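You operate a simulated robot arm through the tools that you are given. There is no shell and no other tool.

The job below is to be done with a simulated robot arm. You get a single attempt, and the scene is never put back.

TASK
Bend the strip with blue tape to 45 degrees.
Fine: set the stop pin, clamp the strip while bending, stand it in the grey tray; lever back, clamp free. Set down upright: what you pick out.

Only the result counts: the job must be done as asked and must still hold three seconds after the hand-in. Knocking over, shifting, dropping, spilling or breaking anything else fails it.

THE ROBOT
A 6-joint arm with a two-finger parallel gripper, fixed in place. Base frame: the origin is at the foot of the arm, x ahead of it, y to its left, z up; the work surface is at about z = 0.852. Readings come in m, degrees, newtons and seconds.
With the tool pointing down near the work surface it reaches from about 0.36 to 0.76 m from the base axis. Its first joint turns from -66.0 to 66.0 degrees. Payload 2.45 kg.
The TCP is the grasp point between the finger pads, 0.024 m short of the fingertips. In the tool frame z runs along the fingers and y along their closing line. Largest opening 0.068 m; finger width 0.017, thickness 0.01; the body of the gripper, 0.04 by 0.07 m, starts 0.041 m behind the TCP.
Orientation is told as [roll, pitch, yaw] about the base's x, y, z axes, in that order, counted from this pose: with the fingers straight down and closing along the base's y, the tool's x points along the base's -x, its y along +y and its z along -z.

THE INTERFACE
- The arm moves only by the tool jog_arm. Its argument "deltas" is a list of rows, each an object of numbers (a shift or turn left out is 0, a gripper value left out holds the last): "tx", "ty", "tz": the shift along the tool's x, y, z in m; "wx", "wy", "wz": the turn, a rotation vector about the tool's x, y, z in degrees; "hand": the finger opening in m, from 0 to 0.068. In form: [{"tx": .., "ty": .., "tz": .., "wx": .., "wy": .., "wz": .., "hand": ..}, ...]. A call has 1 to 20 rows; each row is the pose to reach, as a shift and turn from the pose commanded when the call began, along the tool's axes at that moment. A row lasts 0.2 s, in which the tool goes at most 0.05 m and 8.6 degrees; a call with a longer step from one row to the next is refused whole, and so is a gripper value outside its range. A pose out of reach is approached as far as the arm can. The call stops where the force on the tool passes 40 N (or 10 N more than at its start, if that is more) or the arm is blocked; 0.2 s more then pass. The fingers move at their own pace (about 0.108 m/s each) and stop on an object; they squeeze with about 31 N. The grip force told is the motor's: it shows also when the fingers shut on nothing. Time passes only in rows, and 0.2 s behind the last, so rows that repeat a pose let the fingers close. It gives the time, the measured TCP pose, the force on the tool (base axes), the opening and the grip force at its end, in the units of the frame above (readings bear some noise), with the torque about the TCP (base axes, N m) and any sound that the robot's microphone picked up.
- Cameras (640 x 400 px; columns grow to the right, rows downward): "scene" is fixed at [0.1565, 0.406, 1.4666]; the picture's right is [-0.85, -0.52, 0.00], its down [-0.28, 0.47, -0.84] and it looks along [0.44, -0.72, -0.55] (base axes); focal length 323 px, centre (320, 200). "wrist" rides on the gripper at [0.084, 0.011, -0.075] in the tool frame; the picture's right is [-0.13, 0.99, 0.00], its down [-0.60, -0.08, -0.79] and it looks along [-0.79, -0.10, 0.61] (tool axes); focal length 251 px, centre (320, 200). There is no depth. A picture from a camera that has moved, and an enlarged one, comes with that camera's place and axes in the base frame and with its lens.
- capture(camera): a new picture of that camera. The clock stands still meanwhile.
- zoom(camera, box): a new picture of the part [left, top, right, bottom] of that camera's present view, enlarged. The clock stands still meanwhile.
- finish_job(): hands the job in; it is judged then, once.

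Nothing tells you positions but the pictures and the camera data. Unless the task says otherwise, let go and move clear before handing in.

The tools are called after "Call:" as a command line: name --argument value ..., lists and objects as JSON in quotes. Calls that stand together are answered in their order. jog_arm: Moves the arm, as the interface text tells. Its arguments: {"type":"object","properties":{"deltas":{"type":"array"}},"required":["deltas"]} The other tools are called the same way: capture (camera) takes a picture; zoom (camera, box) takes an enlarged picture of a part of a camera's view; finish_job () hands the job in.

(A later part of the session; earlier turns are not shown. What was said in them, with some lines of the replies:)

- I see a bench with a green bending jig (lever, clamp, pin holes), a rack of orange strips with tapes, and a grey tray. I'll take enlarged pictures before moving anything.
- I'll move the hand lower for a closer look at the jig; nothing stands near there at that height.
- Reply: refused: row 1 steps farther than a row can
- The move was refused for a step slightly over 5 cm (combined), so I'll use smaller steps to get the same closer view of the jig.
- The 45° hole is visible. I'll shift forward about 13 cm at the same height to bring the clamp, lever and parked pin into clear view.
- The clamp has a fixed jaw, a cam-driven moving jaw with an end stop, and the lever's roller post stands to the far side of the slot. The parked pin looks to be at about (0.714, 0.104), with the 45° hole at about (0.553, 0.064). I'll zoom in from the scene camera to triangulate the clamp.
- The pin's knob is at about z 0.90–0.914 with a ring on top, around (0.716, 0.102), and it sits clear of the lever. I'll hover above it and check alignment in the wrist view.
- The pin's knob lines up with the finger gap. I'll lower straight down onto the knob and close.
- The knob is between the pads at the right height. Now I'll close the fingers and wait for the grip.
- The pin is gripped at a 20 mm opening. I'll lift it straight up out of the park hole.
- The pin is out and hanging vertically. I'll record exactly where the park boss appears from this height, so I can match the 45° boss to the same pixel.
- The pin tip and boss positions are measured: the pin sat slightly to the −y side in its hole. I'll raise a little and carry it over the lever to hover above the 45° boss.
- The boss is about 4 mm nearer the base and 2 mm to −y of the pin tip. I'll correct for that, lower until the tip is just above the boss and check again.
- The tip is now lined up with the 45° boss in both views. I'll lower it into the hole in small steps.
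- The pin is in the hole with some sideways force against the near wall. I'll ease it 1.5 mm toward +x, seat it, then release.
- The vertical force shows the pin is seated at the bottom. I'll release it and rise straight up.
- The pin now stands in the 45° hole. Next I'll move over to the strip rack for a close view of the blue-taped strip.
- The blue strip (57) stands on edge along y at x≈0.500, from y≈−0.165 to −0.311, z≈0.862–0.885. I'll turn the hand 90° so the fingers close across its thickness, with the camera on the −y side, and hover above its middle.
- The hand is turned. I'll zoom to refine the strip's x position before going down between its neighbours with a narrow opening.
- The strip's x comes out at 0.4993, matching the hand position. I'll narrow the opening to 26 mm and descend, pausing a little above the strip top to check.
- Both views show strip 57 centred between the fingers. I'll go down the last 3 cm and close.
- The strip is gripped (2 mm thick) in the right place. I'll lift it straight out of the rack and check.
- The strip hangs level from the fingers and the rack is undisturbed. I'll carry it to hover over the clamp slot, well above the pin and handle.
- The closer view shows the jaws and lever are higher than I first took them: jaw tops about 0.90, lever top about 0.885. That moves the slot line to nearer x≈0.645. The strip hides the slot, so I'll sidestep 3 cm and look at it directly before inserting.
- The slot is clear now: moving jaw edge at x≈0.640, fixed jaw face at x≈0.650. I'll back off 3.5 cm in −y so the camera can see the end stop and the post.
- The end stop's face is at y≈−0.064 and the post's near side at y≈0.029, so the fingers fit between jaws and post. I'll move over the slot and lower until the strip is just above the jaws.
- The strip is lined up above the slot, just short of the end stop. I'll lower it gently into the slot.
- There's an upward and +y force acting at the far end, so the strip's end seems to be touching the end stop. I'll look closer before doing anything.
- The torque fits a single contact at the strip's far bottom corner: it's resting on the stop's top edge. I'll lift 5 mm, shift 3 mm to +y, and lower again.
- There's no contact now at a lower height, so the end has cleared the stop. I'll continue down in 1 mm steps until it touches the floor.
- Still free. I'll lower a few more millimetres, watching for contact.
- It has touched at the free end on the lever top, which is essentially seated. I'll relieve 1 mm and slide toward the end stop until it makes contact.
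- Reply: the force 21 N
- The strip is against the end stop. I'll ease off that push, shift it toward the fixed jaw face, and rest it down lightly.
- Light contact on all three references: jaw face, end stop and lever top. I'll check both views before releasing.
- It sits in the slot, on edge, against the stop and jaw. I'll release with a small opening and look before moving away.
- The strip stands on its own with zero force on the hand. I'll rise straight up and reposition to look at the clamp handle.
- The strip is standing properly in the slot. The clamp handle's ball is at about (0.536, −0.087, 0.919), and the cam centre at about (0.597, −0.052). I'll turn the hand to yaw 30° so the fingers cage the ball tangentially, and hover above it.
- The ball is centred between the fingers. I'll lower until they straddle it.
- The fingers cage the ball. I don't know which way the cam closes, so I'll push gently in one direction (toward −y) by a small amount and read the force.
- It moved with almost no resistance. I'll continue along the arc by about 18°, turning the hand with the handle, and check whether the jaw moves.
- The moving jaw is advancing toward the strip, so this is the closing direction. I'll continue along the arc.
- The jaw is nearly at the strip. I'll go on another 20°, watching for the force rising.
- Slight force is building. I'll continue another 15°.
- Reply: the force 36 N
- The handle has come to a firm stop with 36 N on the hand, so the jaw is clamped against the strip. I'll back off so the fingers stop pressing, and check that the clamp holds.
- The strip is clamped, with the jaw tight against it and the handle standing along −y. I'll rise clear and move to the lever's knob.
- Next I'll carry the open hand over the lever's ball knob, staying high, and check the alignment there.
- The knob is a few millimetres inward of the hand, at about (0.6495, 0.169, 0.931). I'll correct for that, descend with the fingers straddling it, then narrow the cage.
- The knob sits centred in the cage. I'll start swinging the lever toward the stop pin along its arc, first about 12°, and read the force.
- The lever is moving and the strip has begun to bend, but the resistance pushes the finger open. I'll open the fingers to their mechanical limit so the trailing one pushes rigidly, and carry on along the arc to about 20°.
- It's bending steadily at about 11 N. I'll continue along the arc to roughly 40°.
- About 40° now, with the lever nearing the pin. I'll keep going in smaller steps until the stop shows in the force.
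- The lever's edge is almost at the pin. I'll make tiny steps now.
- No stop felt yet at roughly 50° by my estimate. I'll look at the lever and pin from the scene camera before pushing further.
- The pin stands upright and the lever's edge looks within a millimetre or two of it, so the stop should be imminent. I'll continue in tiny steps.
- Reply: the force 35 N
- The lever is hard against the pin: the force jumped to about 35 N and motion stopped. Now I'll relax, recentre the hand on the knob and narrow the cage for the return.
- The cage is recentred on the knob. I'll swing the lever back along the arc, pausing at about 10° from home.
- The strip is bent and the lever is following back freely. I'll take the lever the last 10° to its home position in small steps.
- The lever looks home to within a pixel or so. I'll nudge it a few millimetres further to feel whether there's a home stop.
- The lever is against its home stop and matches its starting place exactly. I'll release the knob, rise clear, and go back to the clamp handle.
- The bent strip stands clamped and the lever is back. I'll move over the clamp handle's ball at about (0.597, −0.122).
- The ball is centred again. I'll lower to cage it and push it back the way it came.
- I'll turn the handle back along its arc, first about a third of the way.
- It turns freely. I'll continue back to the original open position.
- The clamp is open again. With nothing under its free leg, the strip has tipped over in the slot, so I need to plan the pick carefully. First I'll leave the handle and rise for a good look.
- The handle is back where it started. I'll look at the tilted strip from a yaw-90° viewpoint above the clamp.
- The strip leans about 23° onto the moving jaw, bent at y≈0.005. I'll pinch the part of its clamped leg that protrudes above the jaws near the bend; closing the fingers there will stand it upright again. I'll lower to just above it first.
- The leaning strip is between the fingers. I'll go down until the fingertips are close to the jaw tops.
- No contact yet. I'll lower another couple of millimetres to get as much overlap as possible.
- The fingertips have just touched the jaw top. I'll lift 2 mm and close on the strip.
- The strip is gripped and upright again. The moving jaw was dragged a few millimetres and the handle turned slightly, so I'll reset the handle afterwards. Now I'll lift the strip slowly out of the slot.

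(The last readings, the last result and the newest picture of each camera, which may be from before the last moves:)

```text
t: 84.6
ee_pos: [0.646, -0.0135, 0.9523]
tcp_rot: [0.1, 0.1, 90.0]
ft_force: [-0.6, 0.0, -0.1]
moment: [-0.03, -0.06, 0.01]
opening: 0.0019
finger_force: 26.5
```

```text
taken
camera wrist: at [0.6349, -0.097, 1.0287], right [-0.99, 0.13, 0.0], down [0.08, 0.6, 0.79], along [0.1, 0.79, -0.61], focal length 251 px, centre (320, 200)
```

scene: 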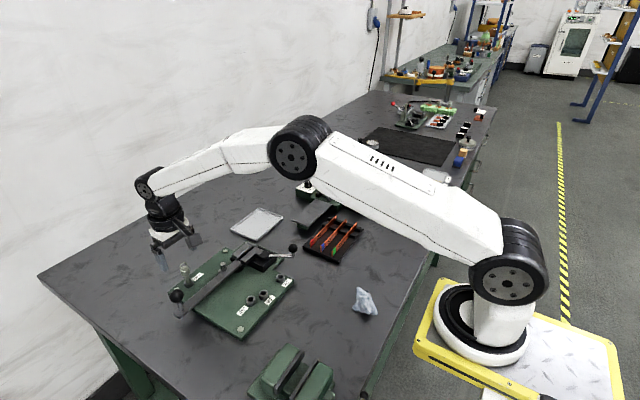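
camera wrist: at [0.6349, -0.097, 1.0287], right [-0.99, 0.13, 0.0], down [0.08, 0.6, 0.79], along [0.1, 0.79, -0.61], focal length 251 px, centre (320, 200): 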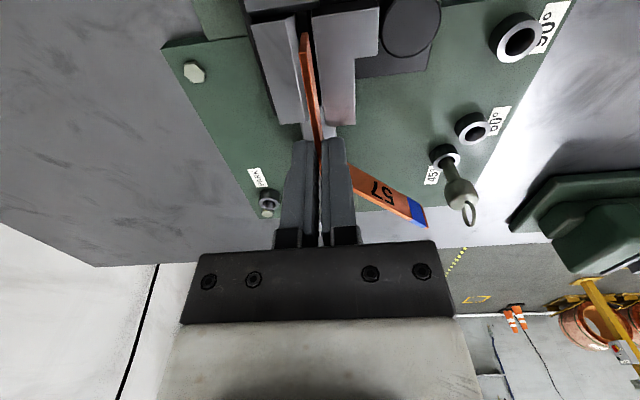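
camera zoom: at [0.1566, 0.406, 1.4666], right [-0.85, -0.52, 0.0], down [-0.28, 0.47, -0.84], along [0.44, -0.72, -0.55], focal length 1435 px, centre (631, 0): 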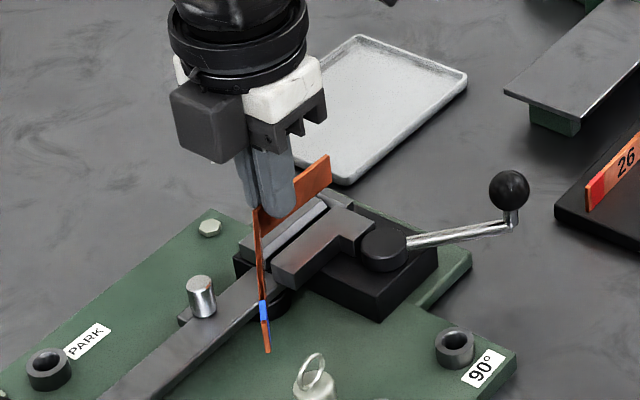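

The strip is out, level and firmly held. I'll raise it high and turn the hand to yaw −80°, so that over the tray my grip lies on the near side, within reach.

Call:
jog_arm --deltas '[{"tz": -0.03}, {"tz": -0.06}, {"tz": -0.09}, {"tz": -0.12}, {"tz": -0.12}]'

Call:
jog_arm --deltas '[{"wz": 8.5}, {"wz": 17}, {"wz": 25.5}, {"wz": 34}, {"wz": 42.5}, {"wz": 51}, {"wz": 59.5}, {"wz": 68}, {"wz": 76.5}, {"wz": 85}, {"wz": 90}, {"wz": 90}]'

Call:
jog_arm --deltas '[{"wz": 8.5}, {"wz": 17}, {"wz": 25.5}, {"wz": 34}, {"wz": 42.5}, {"wz": 51}, {"wz": 59.5}, {"wz": 68}, {"wz": 76.5}, {"wz": 80}, {"wz": 80}]'

Call:
capture --camera "wrist"

Call:
capture --camera "scene"

```text
t: 85.8
ee_pos: [0.6465, -0.0129, 1.0722]
tcp_rot: [-0.1, 0.0, 90.1]
ft_force: [-0.2, 0.5, -1.3]
moment: [0.0, -0.03, 0.03]
opening: 0.0018
finger_force: 25.7
```

```text
t: 88.4
ee_pos: [0.6462, -0.0127, 1.0722]
tcp_rot: [0.0, 0.0, 0.0]
ft_force: [-0.2, -0.6, -0.7]
moment: [0.0, 0.03, 0.0]
opening: 0.0019
finger_force: 26.3
```

```text
t: 90.8
ee_pos: [0.6462, -0.0119, 1.0717]
tcp_rot: [0.1, 0.0, -79.9]
ft_force: [0.3, -0.2, -0.8]
moment: [-0.01, 0.03, -0.03]
opening: 0.0022
finger_force: 26.4
```

```text
taken
camera wrist: at [0.6415, 0.072, 1.1476], right [1.0, 0.05, 0.0], down [0.03, -0.61, 0.79], along [0.04, -0.79, -0.61], focal length 251 px, centre (320, 200)
```

wrist: 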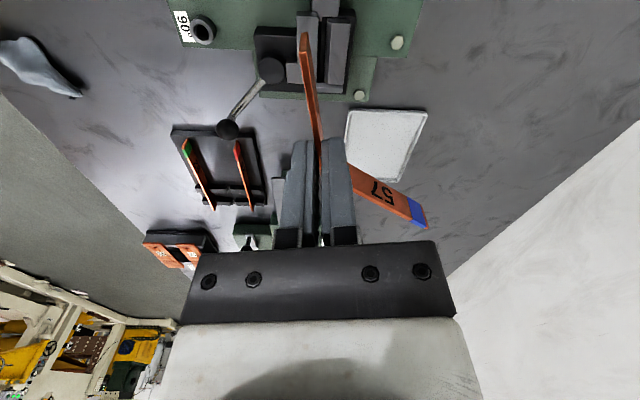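

```text
taken
```

scene: 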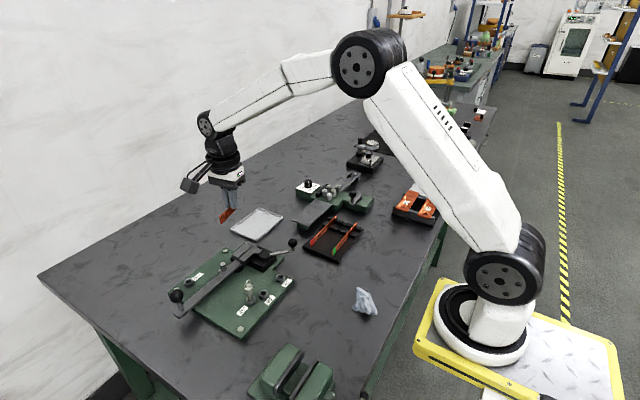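

The strip is turned and still held. I'll zoom in to check its shape and level before carrying it to the tray.

Call:
zoom --camera "wrist" --box '[260, 20, 460, 240]'

Call:
zoom --camera "scene" --box '[190, 150, 290, 240]'

```text
1.82 times, centred on (360, 130) of wrist
camera zoom: at [0.6415, 0.072, 1.1476], right [1.0, 0.05, 0.0], down [0.03, -0.61, 0.79], along [0.04, -0.79, -0.61], focal length 457 px, centre (247, 327)
```

zoom: 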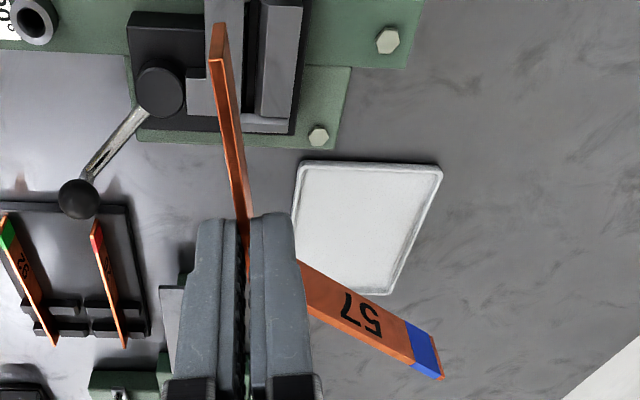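

```text
4.44 times, centred on (240, 195) of scene
camera zoom: at [0.1566, 0.406, 1.4666], right [-0.85, -0.52, 0.0], down [-0.28, 0.47, -0.84], along [0.44, -0.72, -0.55], focal length 1435 px, centre (676, 222)
```

zoom: 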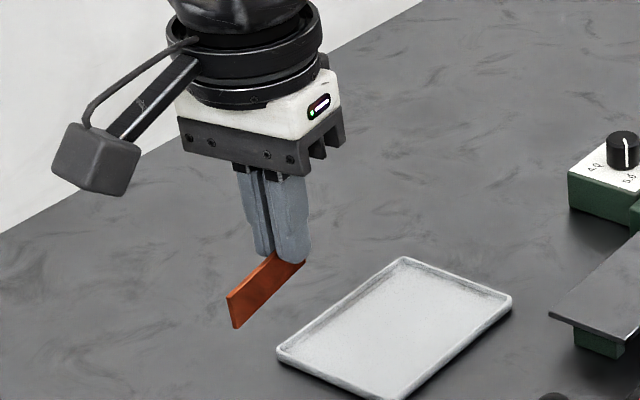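

The strip hangs level in the fingers. I'll move over the tray, aiming its footprint at the tray centre (about 0.741, −0.180), and lower part way to check.

Call:
jog_arm --deltas '[{"tx": -0.035, "ty": 0.007}, {"tx": -0.07, "ty": 0.0135}, {"tx": -0.105, "ty": 0.02}, {"tx": -0.14, "ty": 0.027}, {"tx": -0.1683, "ty": 0.0327}, {"tx": -0.1683, "ty": 0.0327, "tz": 0.04}, {"tx": -0.1683, "ty": 0.0327, "tz": 0.08}, {"tx": -0.1683, "ty": 0.0327, "tz": 0.12}, {"tx": -0.1683, "ty": 0.0327, "tz": 0.12}]'

Call:
capture --camera "wrist"

Call:
zoom --camera "scene" --box '[200, 160, 300, 260]'

```text
t: 92.8
ee_pos: [0.7067, -0.1727, 0.9508]
tcp_rot: [0.0, 0.1, -79.9]
ft_force: [1.0, 0.2, -0.5]
moment: [0.01, 0.02, 0.0]
opening: 0.0018
finger_force: 26.2
```

```text
taken
camera wrist: at [0.7028, -0.089, 1.0264], right [1.0, 0.05, 0.0], down [0.03, -0.61, 0.79], along [0.04, -0.79, -0.61], focal length 251 px, centre (320, 200)
```

wrist: 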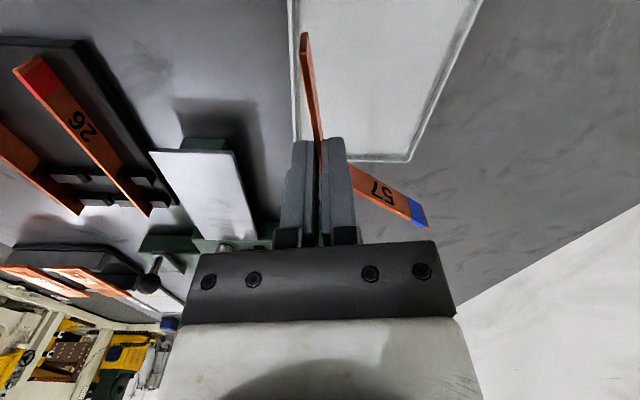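

```text
4.00 times, centred on (250, 210) of scene
camera zoom: at [0.1566, 0.406, 1.4666], right [-0.85, -0.52, 0.0], down [-0.28, 0.47, -0.84], along [0.44, -0.72, -0.55], focal length 1292 px, centre (600, 160)
```

zoom: 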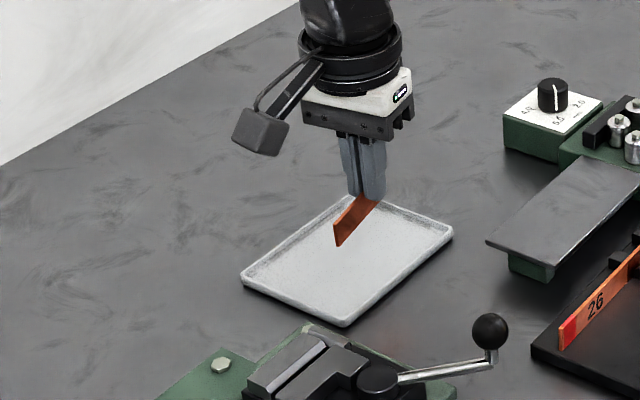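

The footprint looks to fit within the walls with several millimetres each side. I'll zoom in on the tray floor and walls before lowering.

Call:
zoom --camera "scene" --box '[225, 190, 295, 250]'

Call:
zoom --camera "wrist" --box '[260, 0, 500, 170]'

```text
6.67 times, centred on (260, 220) of scene
camera zoom: at [0.1566, 0.406, 1.4666], right [-0.85, -0.52, 0.0], down [-0.28, 0.47, -0.84], along [0.44, -0.72, -0.55], focal length 2153 px, centre (720, 67)
```

zoom: 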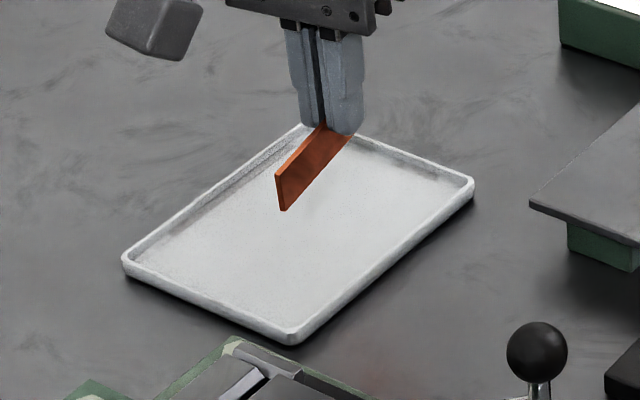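

```text
2.35 times, centred on (380, 85) of wrist
camera zoom: at [0.7028, -0.089, 1.0264], right [1.0, 0.05, 0.0], down [0.03, -0.61, 0.79], along [0.04, -0.79, -0.61], focal length 592 px, centre (179, 471)
```

zoom: 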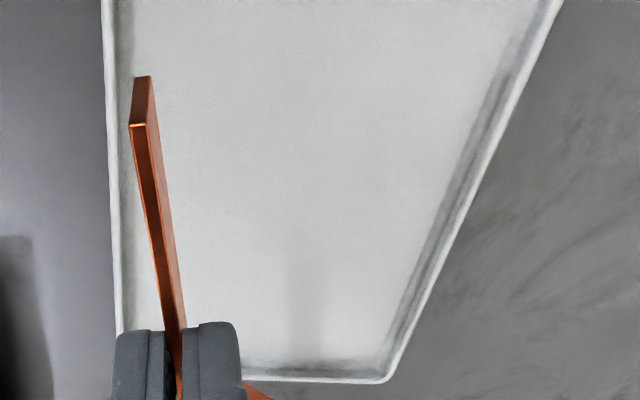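

The walls are thin and the margins good. I'll lower most of the way, then feel for the tray floor.

Call:
jog_arm --deltas '[{"ty": 0.0015, "tz": 0.02}, {"ty": 0.0015, "tz": 0.038}, {"ty": 0.0015, "tz": 0.047}, {"ty": 0.0015, "tz": 0.053}, {"ty": 0.0015, "tz": 0.053}]'

Call:
zoom --camera "scene" --box '[225, 190, 295, 250]'

Call:
capture --camera "wrist"

```text
t: 94.0
ee_pos: [0.7095, -0.1731, 0.8987]
tcp_rot: [0.0, 0.0, -80.0]
ft_force: [-0.6, -0.3, -1.0]
moment: [0.01, 0.0, -0.02]
opening: 0.0021
finger_force: 26.1
```

```text
6.67 times, centred on (260, 220) of scene
camera zoom: at [0.1566, 0.406, 1.4666], right [-0.85, -0.52, 0.0], down [-0.28, 0.47, -0.84], along [0.44, -0.72, -0.55], focal length 2153 px, centre (720, 67)
```

zoom: 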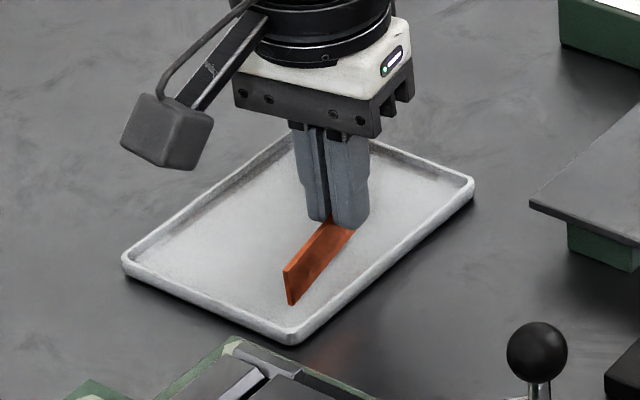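

```text
taken
camera wrist: at [0.7051, -0.0881, 0.9744], right [1.0, 0.05, 0.0], down [0.03, -0.61, 0.79], along [0.04, -0.79, -0.61], focal length 251 px, centre (320, 200)
```

wrist: 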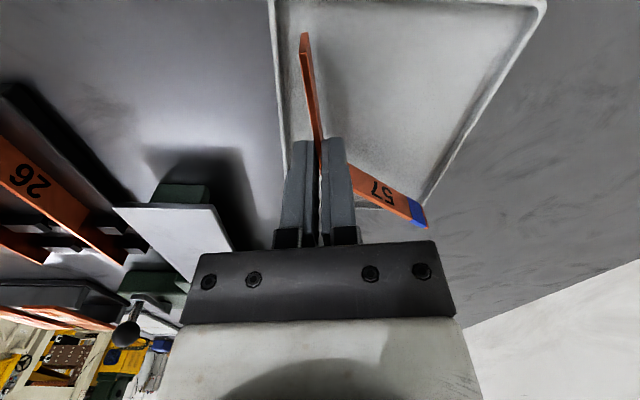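

The blue tip looks close to the far corner of the tray. I'll zoom in to check the clearance there.

Call:
zoom --camera "wrist" --box '[330, 120, 470, 240]'

Call:
zoom --camera "scene" --box '[235, 195, 265, 225]'

```text
3.33 times, centred on (400, 180) of wrist
camera zoom: at [0.7051, -0.0881, 0.9744], right [1.0, 0.05, 0.0], down [0.03, -0.61, 0.79], along [0.04, -0.79, -0.61], focal length 838 px, centre (53, 267)
```

zoom: 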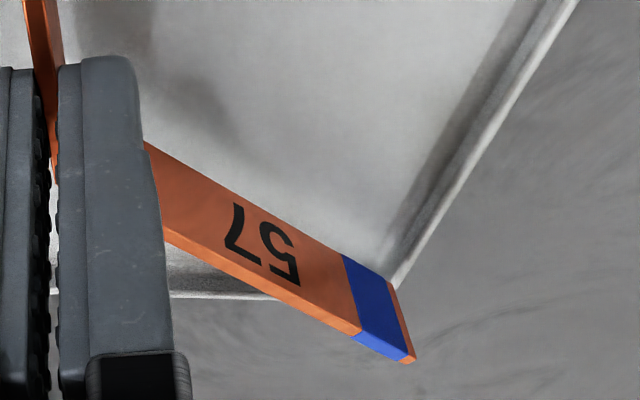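

```text
13.33 times, centred on (250, 210) of scene
camera zoom: at [0.1566, 0.406, 1.4666], right [-0.85, -0.52, 0.0], down [-0.28, 0.47, -0.84], along [0.44, -0.72, -0.55], focal length 4306 px, centre (1253, 67)
```

zoom: 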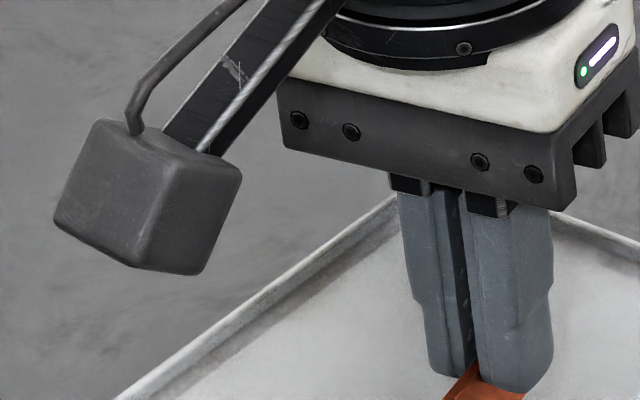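

The blue tip is only a fraction of a millimetre from the far wall, while the other sides have 4–9 mm of slack. I'll lift slightly, turn 2° and shift back to centre it.

Call:
jog_arm --deltas '[{"tz": -0.008}, {"tz": -0.008, "tx": 0.0044, "ty": -0.0026, "wz": 2}, {"tz": -0.002, "tx": 0.0044, "ty": -0.0026, "wz": 2}, {"tz": 0.0, "tx": 0.0044, "ty": -0.0026, "wz": 2}]'

Call:
zoom --camera "wrist" --box '[330, 120, 470, 240]'

Call:
zoom --camera "wrist" --box '[250, 0, 370, 100]'

```text
t: 95.0
ee_pos: [0.7064, -0.1684, 0.8988]
tcp_rot: [0.0, 0.0, -82.0]
ft_force: [0.0, 0.1, -0.8]
moment: [0.02, 0.05, -0.02]
opening: 0.0017
finger_force: 26.2
```

```text
3.33 times, centred on (400, 180) of wrist
camera zoom: at [0.7046, -0.0831, 0.9751], right [1.0, 0.01, 0.0], down [0.01, -0.61, 0.79], along [0.01, -0.79, -0.61], focal length 838 px, centre (53, 267)
```

zoom: 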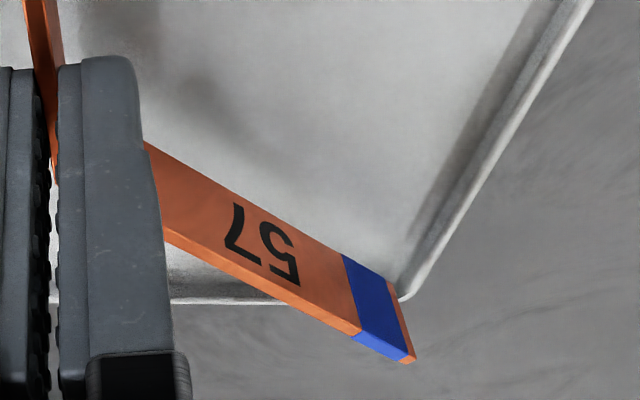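

```text
4.00 times, centred on (310, 50) of wrist
camera zoom: at [0.7046, -0.0831, 0.9751], right [1.0, 0.01, 0.0], down [0.01, -0.61, 0.79], along [0.01, -0.79, -0.61], focal length 1006 px, centre (360, 800)
```

zoom: 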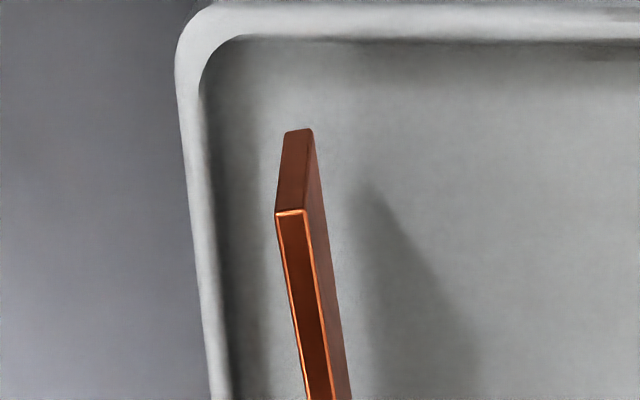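

There is now about 5–9 mm of room on every side. I'll shift 2 mm more toward −x and lower gently to the tray floor.

Call:
jog_arm --deltas '[{"tx": 0.0003, "ty": -0.002}, {"tx": 0.0003, "ty": -0.002, "tz": 0.002}, {"tx": 0.0003, "ty": -0.002, "tz": 0.004}, {"tx": 0.0003, "ty": -0.002, "tz": 0.004}]'

Call:
zoom --camera "scene" --box '[225, 190, 295, 250]'

```text
t: 96.0
ee_pos: [0.7048, -0.1689, 0.8962]
tcp_rot: [0.0, 0.0, -81.8]
ft_force: [1.1, 0.1, -0.7]
moment: [0.03, 0.0, 0.01]
opening: 0.002
finger_force: 26.2
```

```text
6.67 times, centred on (260, 220) of scene
camera zoom: at [0.1566, 0.406, 1.4666], right [-0.85, -0.52, 0.0], down [-0.28, 0.47, -0.84], along [0.44, -0.72, -0.55], focal length 2153 px, centre (720, 67)
```

zoom: 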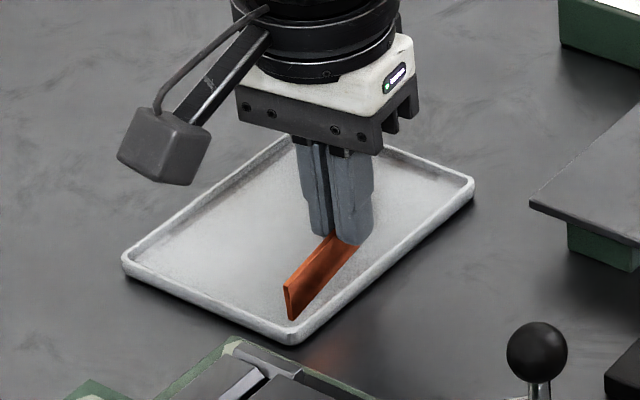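

Call:
jog_arm --deltas '[{"tz": 0.001}, {"tz": 0.002}, {"tz": 0.002}]'

```text
t: 96.8
ee_pos: [0.7032, -0.1682, 0.8939]
tcp_rot: [0.0, 0.0, -81.8]
ft_force: [-0.2, 0.3, -1.4]
moment: [0.02, -0.01, 0.0]
opening: 0.002
finger_force: 26.3
```

Call:
jog_arm --deltas '[{"tz": 0.001}, {"tz": 0.002}, {"tz": 0.002}]'

```text
t: 97.6
ee_pos: [0.7059, -0.1683, 0.892]
tcp_rot: [0.1, 0.0, -81.9]
ft_force: [-1.1, 0.4, 2.2]
moment: [0.23, 0.05, 0.01]
opening: 0.0022
finger_force: 26.4
```

First contact with the tray floor, at the short leg's end. One millimetre more to settle it.

Call:
jog_arm --deltas '[{"tz": 0.0007}, {"tz": 0.0012}, {"tz": 0.0012}]'

Call:
zoom --camera "scene" --box '[235, 200, 285, 245]'

Call:
capture --camera "wrist"

```text
t: 98.4
ee_pos: [0.7055, -0.1688, 0.8919]
tcp_rot: [0.2, 0.1, -82.0]
ft_force: [-0.9, 4.2, 11.6]
moment: [0.72, 0.11, -0.01]
opening: 0.0019
finger_force: 26.7
```

```text
8.89 times, centred on (260, 222) of scene
camera zoom: at [0.1562, 0.4061, 1.4666], right [-0.85, -0.52, 0.0], down [-0.28, 0.47, -0.84], along [0.44, -0.72, -0.55], focal length 2870 px, centre (853, 0)
```

zoom: 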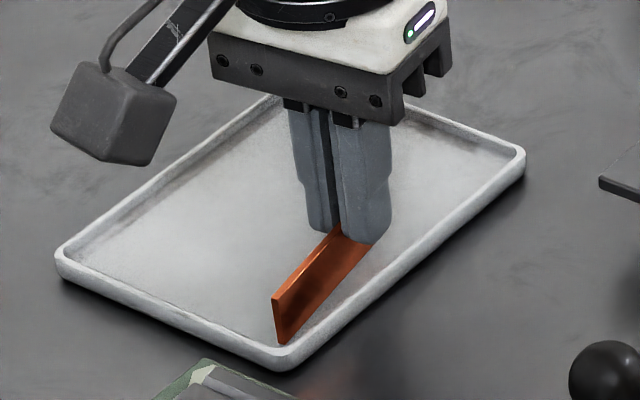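

```text
taken
camera wrist: at [0.703, -0.0839, 0.9678], right [1.0, 0.01, 0.0], down [0.01, -0.61, 0.79], along [0.01, -0.79, -0.61], focal length 251 px, centre (320, 200)
```

wrist: 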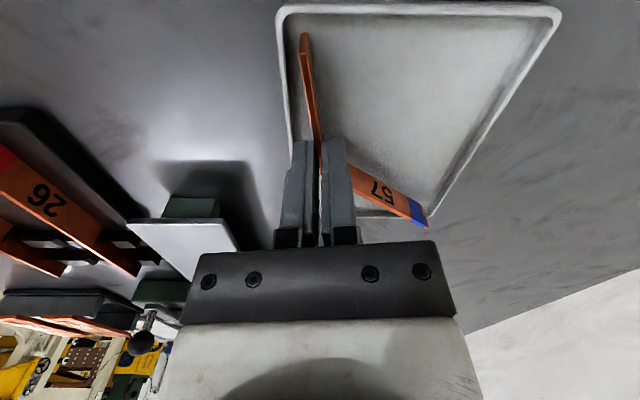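

The strip stands inside the walls. I'll relieve the pressure slightly, then open the fingers a little and look.

Call:
jog_arm --deltas '[{"tz": -0.0008}, {"tz": -0.0008, "hand": 0.006}, {"tz": -0.0008, "hand": 0.012}, {"tz": -0.0008, "hand": 0.014}]'

Call:
zoom --camera "scene" --box '[235, 200, 285, 245]'

Call:
capture --camera "wrist"

```text
t: 99.4
ee_pos: [0.7047, -0.1684, 0.8909]
tcp_rot: [0.0, 0.0, -81.9]
ft_force: [0.4, 0.1, -0.1]
moment: [-0.03, -0.01, -0.02]
opening: 0.0142
finger_force: 0.1
```

```text
8.89 times, centred on (260, 222) of scene
camera zoom: at [0.1565, 0.406, 1.4666], right [-0.85, -0.52, 0.0], down [-0.28, 0.47, -0.84], along [0.44, -0.72, -0.55], focal length 2870 px, centre (853, 0)
```

zoom: 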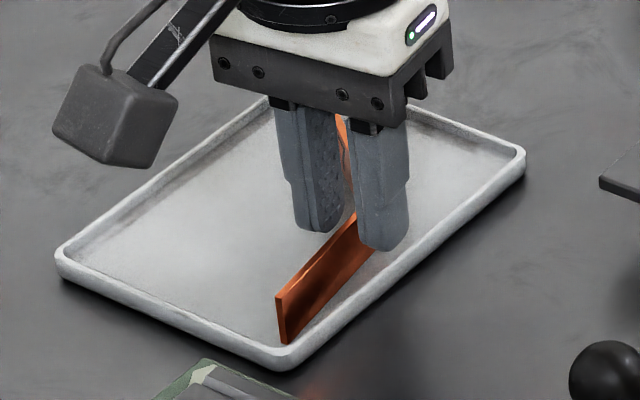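

```text
taken
camera wrist: at [0.7026, -0.0839, 0.967], right [1.0, 0.01, 0.0], down [0.01, -0.61, 0.79], along [0.01, -0.79, -0.61], focal length 251 px, centre (320, 200)
```

wrist: 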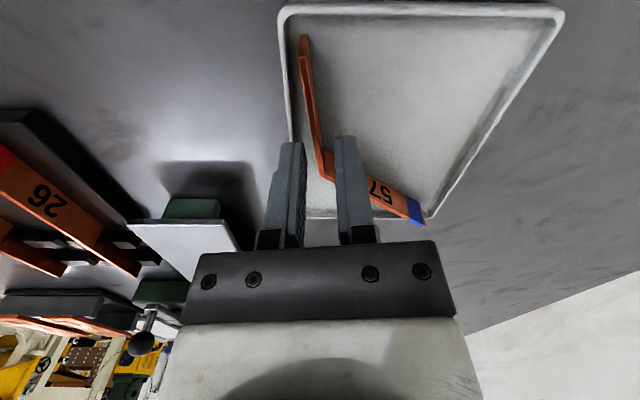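

It stands on its edge by itself. I'll rise straight up, clear of it.

Call:
jog_arm --deltas '[{"tz": -0.01}, {"tz": -0.03}, {"tz": -0.07}, {"tz": -0.11}, {"tz": -0.15}, {"tz": -0.17}, {"tz": -0.17}]'

Call:
zoom --camera "scene" --box '[215, 190, 305, 260]'

Call:
capture --camera "wrist"

Call:
zoom --camera "wrist" --box '[240, 0, 480, 150]'

```text
t: 101.0
ee_pos: [0.7041, -0.1673, 1.0602]
tcp_rot: [0.0, 0.0, -82.0]
ft_force: [0.2, 0.1, -0.4]
moment: [0.02, 0.02, 0.02]
opening: 0.0139
finger_force: 0.0
```

```text
5.71 times, centred on (260, 225) of scene
camera zoom: at [0.1565, 0.406, 1.4666], right [-0.85, -0.52, 0.0], down [-0.28, 0.47, -0.84], along [0.44, -0.72, -0.55], focal length 1845 px, centre (663, 57)
```

zoom: 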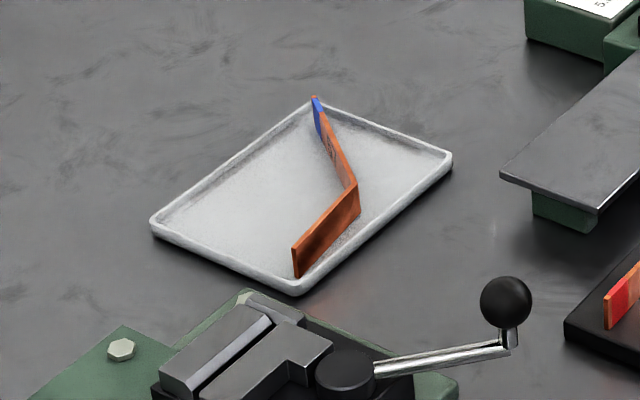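

```text
taken
camera wrist: at [0.7023, -0.0828, 1.1358], right [1.0, 0.01, 0.0], down [0.01, -0.61, 0.79], along [0.01, -0.79, -0.61], focal length 251 px, centre (320, 200)
```

wrist: 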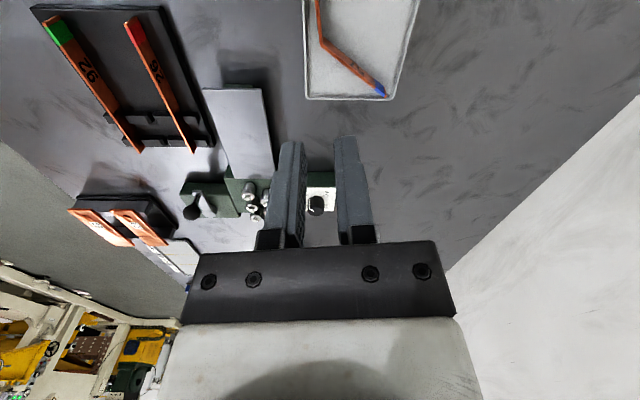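

```text
2.67 times, centred on (360, 75) of wrist
camera zoom: at [0.7023, -0.0828, 1.1358], right [1.0, 0.01, 0.0], down [0.01, -0.61, 0.79], along [0.01, -0.79, -0.61], focal length 670 px, centre (213, 533)
```

zoom: 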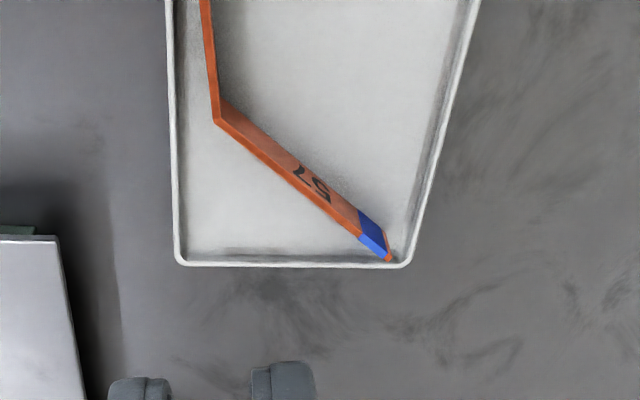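

The strip stands on edge well inside the tray, bent at about 45°. What's left is the clamp handle, which was nudged about 13° from its open position. I'll go back over its ball.

Call:
jog_arm --deltas '[{"tx": 0.0059, "ty": -0.0097, "wz": -8.2, "hand": 0.042}, {"tx": 0.0118, "ty": -0.0194, "wz": -16.4}, {"tx": 0.0177, "ty": -0.0291, "wz": -24.6}, {"tx": 0.0236, "ty": -0.0388, "wz": -32.8}, {"tx": 0.0295, "ty": -0.0485, "wz": -41}, {"tx": 0.0354, "ty": -0.0582, "wz": -49.2}, {"tx": 0.0413, "ty": -0.0679, "wz": -57.4}, {"tx": 0.0472, "ty": -0.0776, "wz": -65.6}, {"tx": 0.0531, "ty": -0.0873, "wz": -73.8}, {"tx": 0.059, "ty": -0.097, "wz": -82}, {"tx": 0.0649, "ty": -0.1067, "wz": -90.2}, {"tx": 0.0708, "ty": -0.1164, "wz": -98.4}, {"tx": 0.0767, "ty": -0.1261, "wz": -106.6}, {"tx": 0.0826, "ty": -0.1358, "wz": -114.8}, {"tx": 0.0881, "ty": -0.1461, "wz": -122}, {"tx": 0.0881, "ty": -0.1461, "wz": -122, "tz": 0.04}, {"tx": 0.0881, "ty": -0.1461, "wz": -122, "tz": 0.075}, {"tx": 0.0881, "ty": -0.1461, "wz": -122, "tz": 0.075}]'

Call:
capture --camera "wrist"

Call:
zoom --camera "scene" --box '[210, 210, 310, 300]'

```text
t: 104.8
ee_pos: [0.5445, -0.1015, 0.9848]
tcp_rot: [0.1, 0.0, 40.3]
ft_force: [0.0, 0.7, 0.3]
moment: [0.01, -0.01, 0.0]
opening: 0.0419
finger_force: 0.1
```

```text
taken
camera wrist: at [0.4734, -0.1481, 1.0611], right [-0.54, 0.84, 0.0], down [0.51, 0.33, 0.79], along [0.67, 0.43, -0.61], focal length 251 px, centre (320, 200)
```

wrist: 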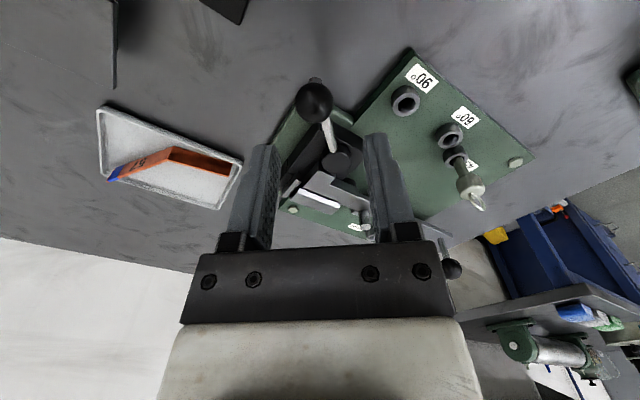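

```text
4.44 times, centred on (260, 255) of scene
camera zoom: at [0.1565, 0.406, 1.4666], right [-0.85, -0.52, 0.0], down [-0.28, 0.47, -0.84], along [0.44, -0.72, -0.55], focal length 1435 px, centre (587, -44)
```

zoom: 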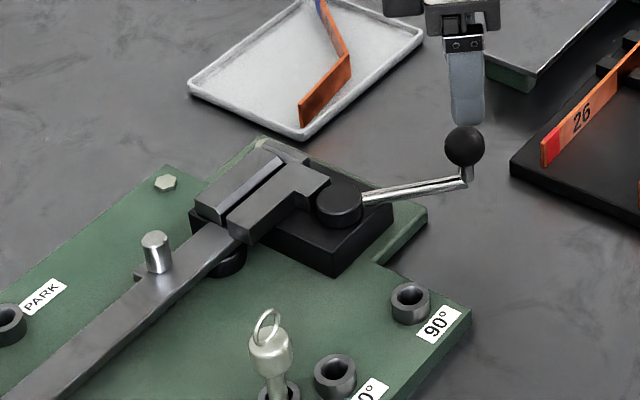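

The ball is a few millimetres left of centre. I'll correct and lower to cage it.

Call:
jog_arm --deltas '[{"ty": -0.003, "tz": 0.03}, {"ty": -0.003, "tz": 0.06}, {"ty": -0.003, "tz": 0.067}, {"ty": -0.003, "tz": 0.067, "hand": 0.034}, {"ty": -0.003, "tz": 0.067, "hand": 0.034}]'

Call:
capture --camera "wrist"

```text
t: 106.0
ee_pos: [0.5465, -0.1041, 0.9192]
tcp_rot: [0.0, 0.0, 40.1]
ft_force: [0.2, 0.5, -0.4]
moment: [-0.03, 0.0, 0.0]
opening: 0.0337
finger_force: 0.1
```

```text
taken
camera wrist: at [0.4761, -0.1492, 0.9947], right [-0.54, 0.84, 0.0], down [0.51, 0.33, 0.79], along [0.67, 0.43, -0.61], focal length 251 px, centre (320, 200)
```

wrist: 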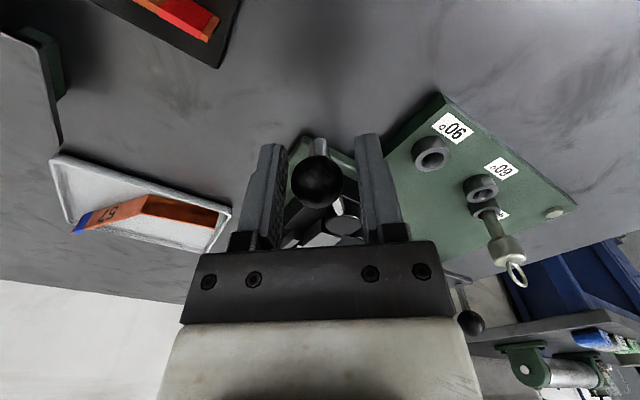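

Caged. I'll push it back along the arc to the original open position and feel for its end stop.

Call:
jog_arm --deltas '[{"tx": -0.0003, "ty": 0.008, "wz": 5}, {"tx": -0.0016, "ty": 0.0165, "wz": 10}, {"tx": -0.0037, "ty": 0.0245, "wz": 14}, {"tx": -0.0037, "ty": 0.0245, "wz": 14}]'

Call:
zoom --camera "scene" --box '[210, 210, 310, 300]'

```text
t: 107.0
ee_pos: [0.5345, -0.0834, 0.9203]
tcp_rot: [-0.1, 0.0, 26.1]
ft_force: [-0.3, -0.9, 0.4]
moment: [0.0, 0.05, 0.0]
opening: 0.0346
finger_force: 0.3
```

```text
4.44 times, centred on (260, 255) of scene
camera zoom: at [0.1565, 0.406, 1.4666], right [-0.85, -0.52, 0.0], down [-0.28, 0.47, -0.84], along [0.44, -0.72, -0.55], focal length 1435 px, centre (587, -44)
```

zoom: 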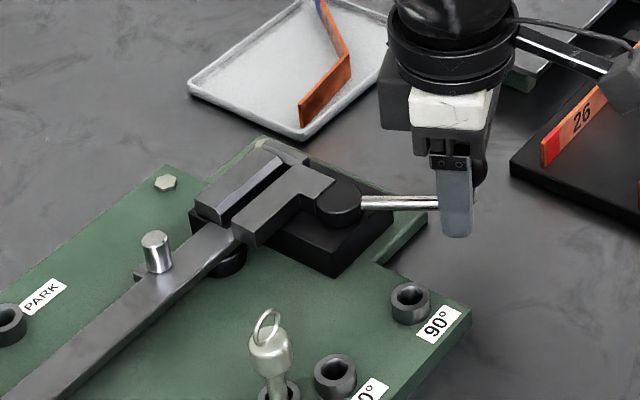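

Call:
jog_arm --deltas '[{"ty": 0.0015}, {"ty": 0.003}, {"ty": 0.003}]'

```text
t: 107.8
ee_pos: [0.5335, -0.0809, 0.9186]
tcp_rot: [0.0, 0.1, 26.2]
ft_force: [1.3, -3.8, -1.6]
moment: [0.01, 0.0, 0.01]
opening: 0.0373
finger_force: 2.5
```

The handle has reached its open end stop. I'll back off, open the fingers, and rise clear.

Call:
jog_arm --deltas '[{"ty": -0.003, "hand": 0.04}, {"ty": -0.006, "hand": 0.044}, {"ty": -0.006, "hand": 0.044}, {"ty": -0.006, "tz": -0.03}, {"ty": -0.006, "tz": -0.07}, {"ty": -0.006, "tz": -0.11}, {"ty": -0.006, "tz": -0.15}, {"ty": -0.006, "tz": -0.17}, {"ty": -0.006, "tz": -0.17}]'

Call:
capture --camera "scene"

Call:
zoom --camera "scene" --box '[160, 200, 320, 340]'

Call:
zoom --camera "scene" --box '[225, 195, 295, 255]'

Call:
capture --camera "wrist"

```text
t: 109.8
ee_pos: [0.5363, -0.0869, 1.0879]
tcp_rot: [-0.1, -0.1, 26.0]
ft_force: [0.3, -0.6, 0.1]
moment: [0.0, -0.03, 0.0]
opening: 0.0438
finger_force: 0.0
```

```text
taken
```

scene: 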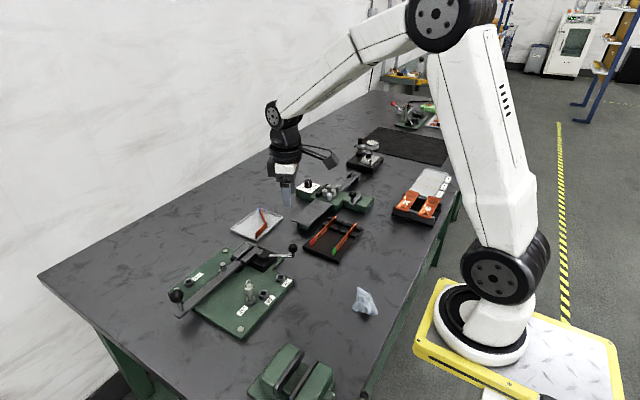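

```text
2.86 times, centred on (240, 270) of scene
camera zoom: at [0.1565, 0.406, 1.4666], right [-0.85, -0.52, 0.0], down [-0.28, 0.47, -0.84], along [0.44, -0.72, -0.55], focal length 923 px, centre (549, 0)
```

zoom: 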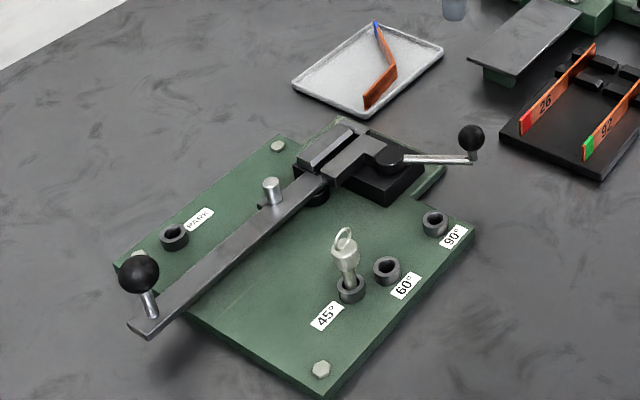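

```text
6.67 times, centred on (260, 225) of scene
camera zoom: at [0.1565, 0.406, 1.4666], right [-0.85, -0.52, 0.0], down [-0.28, 0.47, -0.84], along [0.44, -0.72, -0.55], focal length 2153 px, centre (720, 33)
```

zoom: 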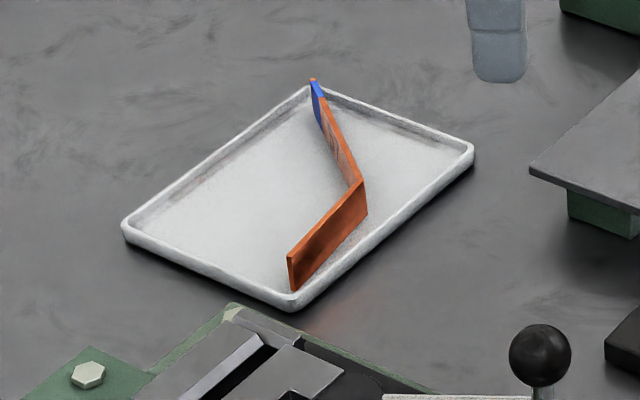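

```text
taken
camera wrist: at [0.4556, -0.1132, 1.1653], right [-0.32, 0.95, 0.0], down [0.58, 0.2, 0.79], along [0.75, 0.25, -0.61], focal length 251 px, centre (320, 200)
```

wrist: 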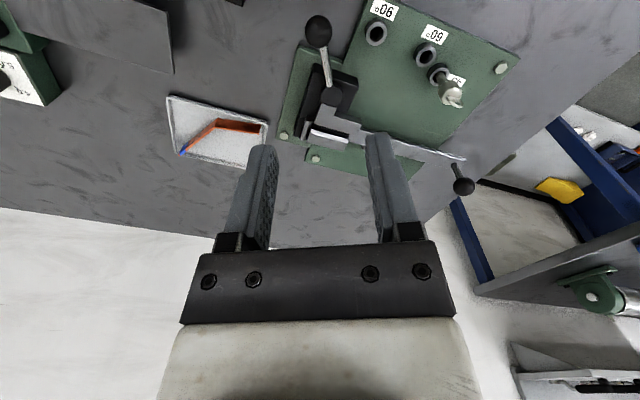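

Everything checks out in the final views:
- **Strip:** the blue-taped strip, bent to about 45°, stands on edge inside the grey tray.
- **Jig:** the pin is in the 45° hole, the lever is against its home stop, and the clamp handle is fully open.
- **Surroundings:** the other strips and the tray haven't moved, and the hand is clear.

I'm handing the job in.

Call:
finish_job

```text
The job is handed in.
```

I bent the blue-taped strip (57) to about 45° and stood it on edge in the grey tray, then handed the job in. I don't have the result of the judging yet. The angle is estimated from the camera pictures: most readings came out at 45–46°, with two rougher ones nearer 49°.

- **Stop pin:** it's in the 45° hole, and I pushed the lever firmly against it during the bend.
- **Clamping:** the strip was clamped between the jaws throughout the bend.
- **Lever and clamp:** the lever is back against its home stop, and the clamp handle is fully open.
- **Other items:** the tray and the other two strips look unmoved, and the hand is clear of everything.

Two things happened along the way. When I opened the clamp, the strip tipped over in the slot, so I stood it upright again with the fingers as I gripped it. That grip also dragged the clamp jaw and handle slightly, so I reset the handle afterwards.
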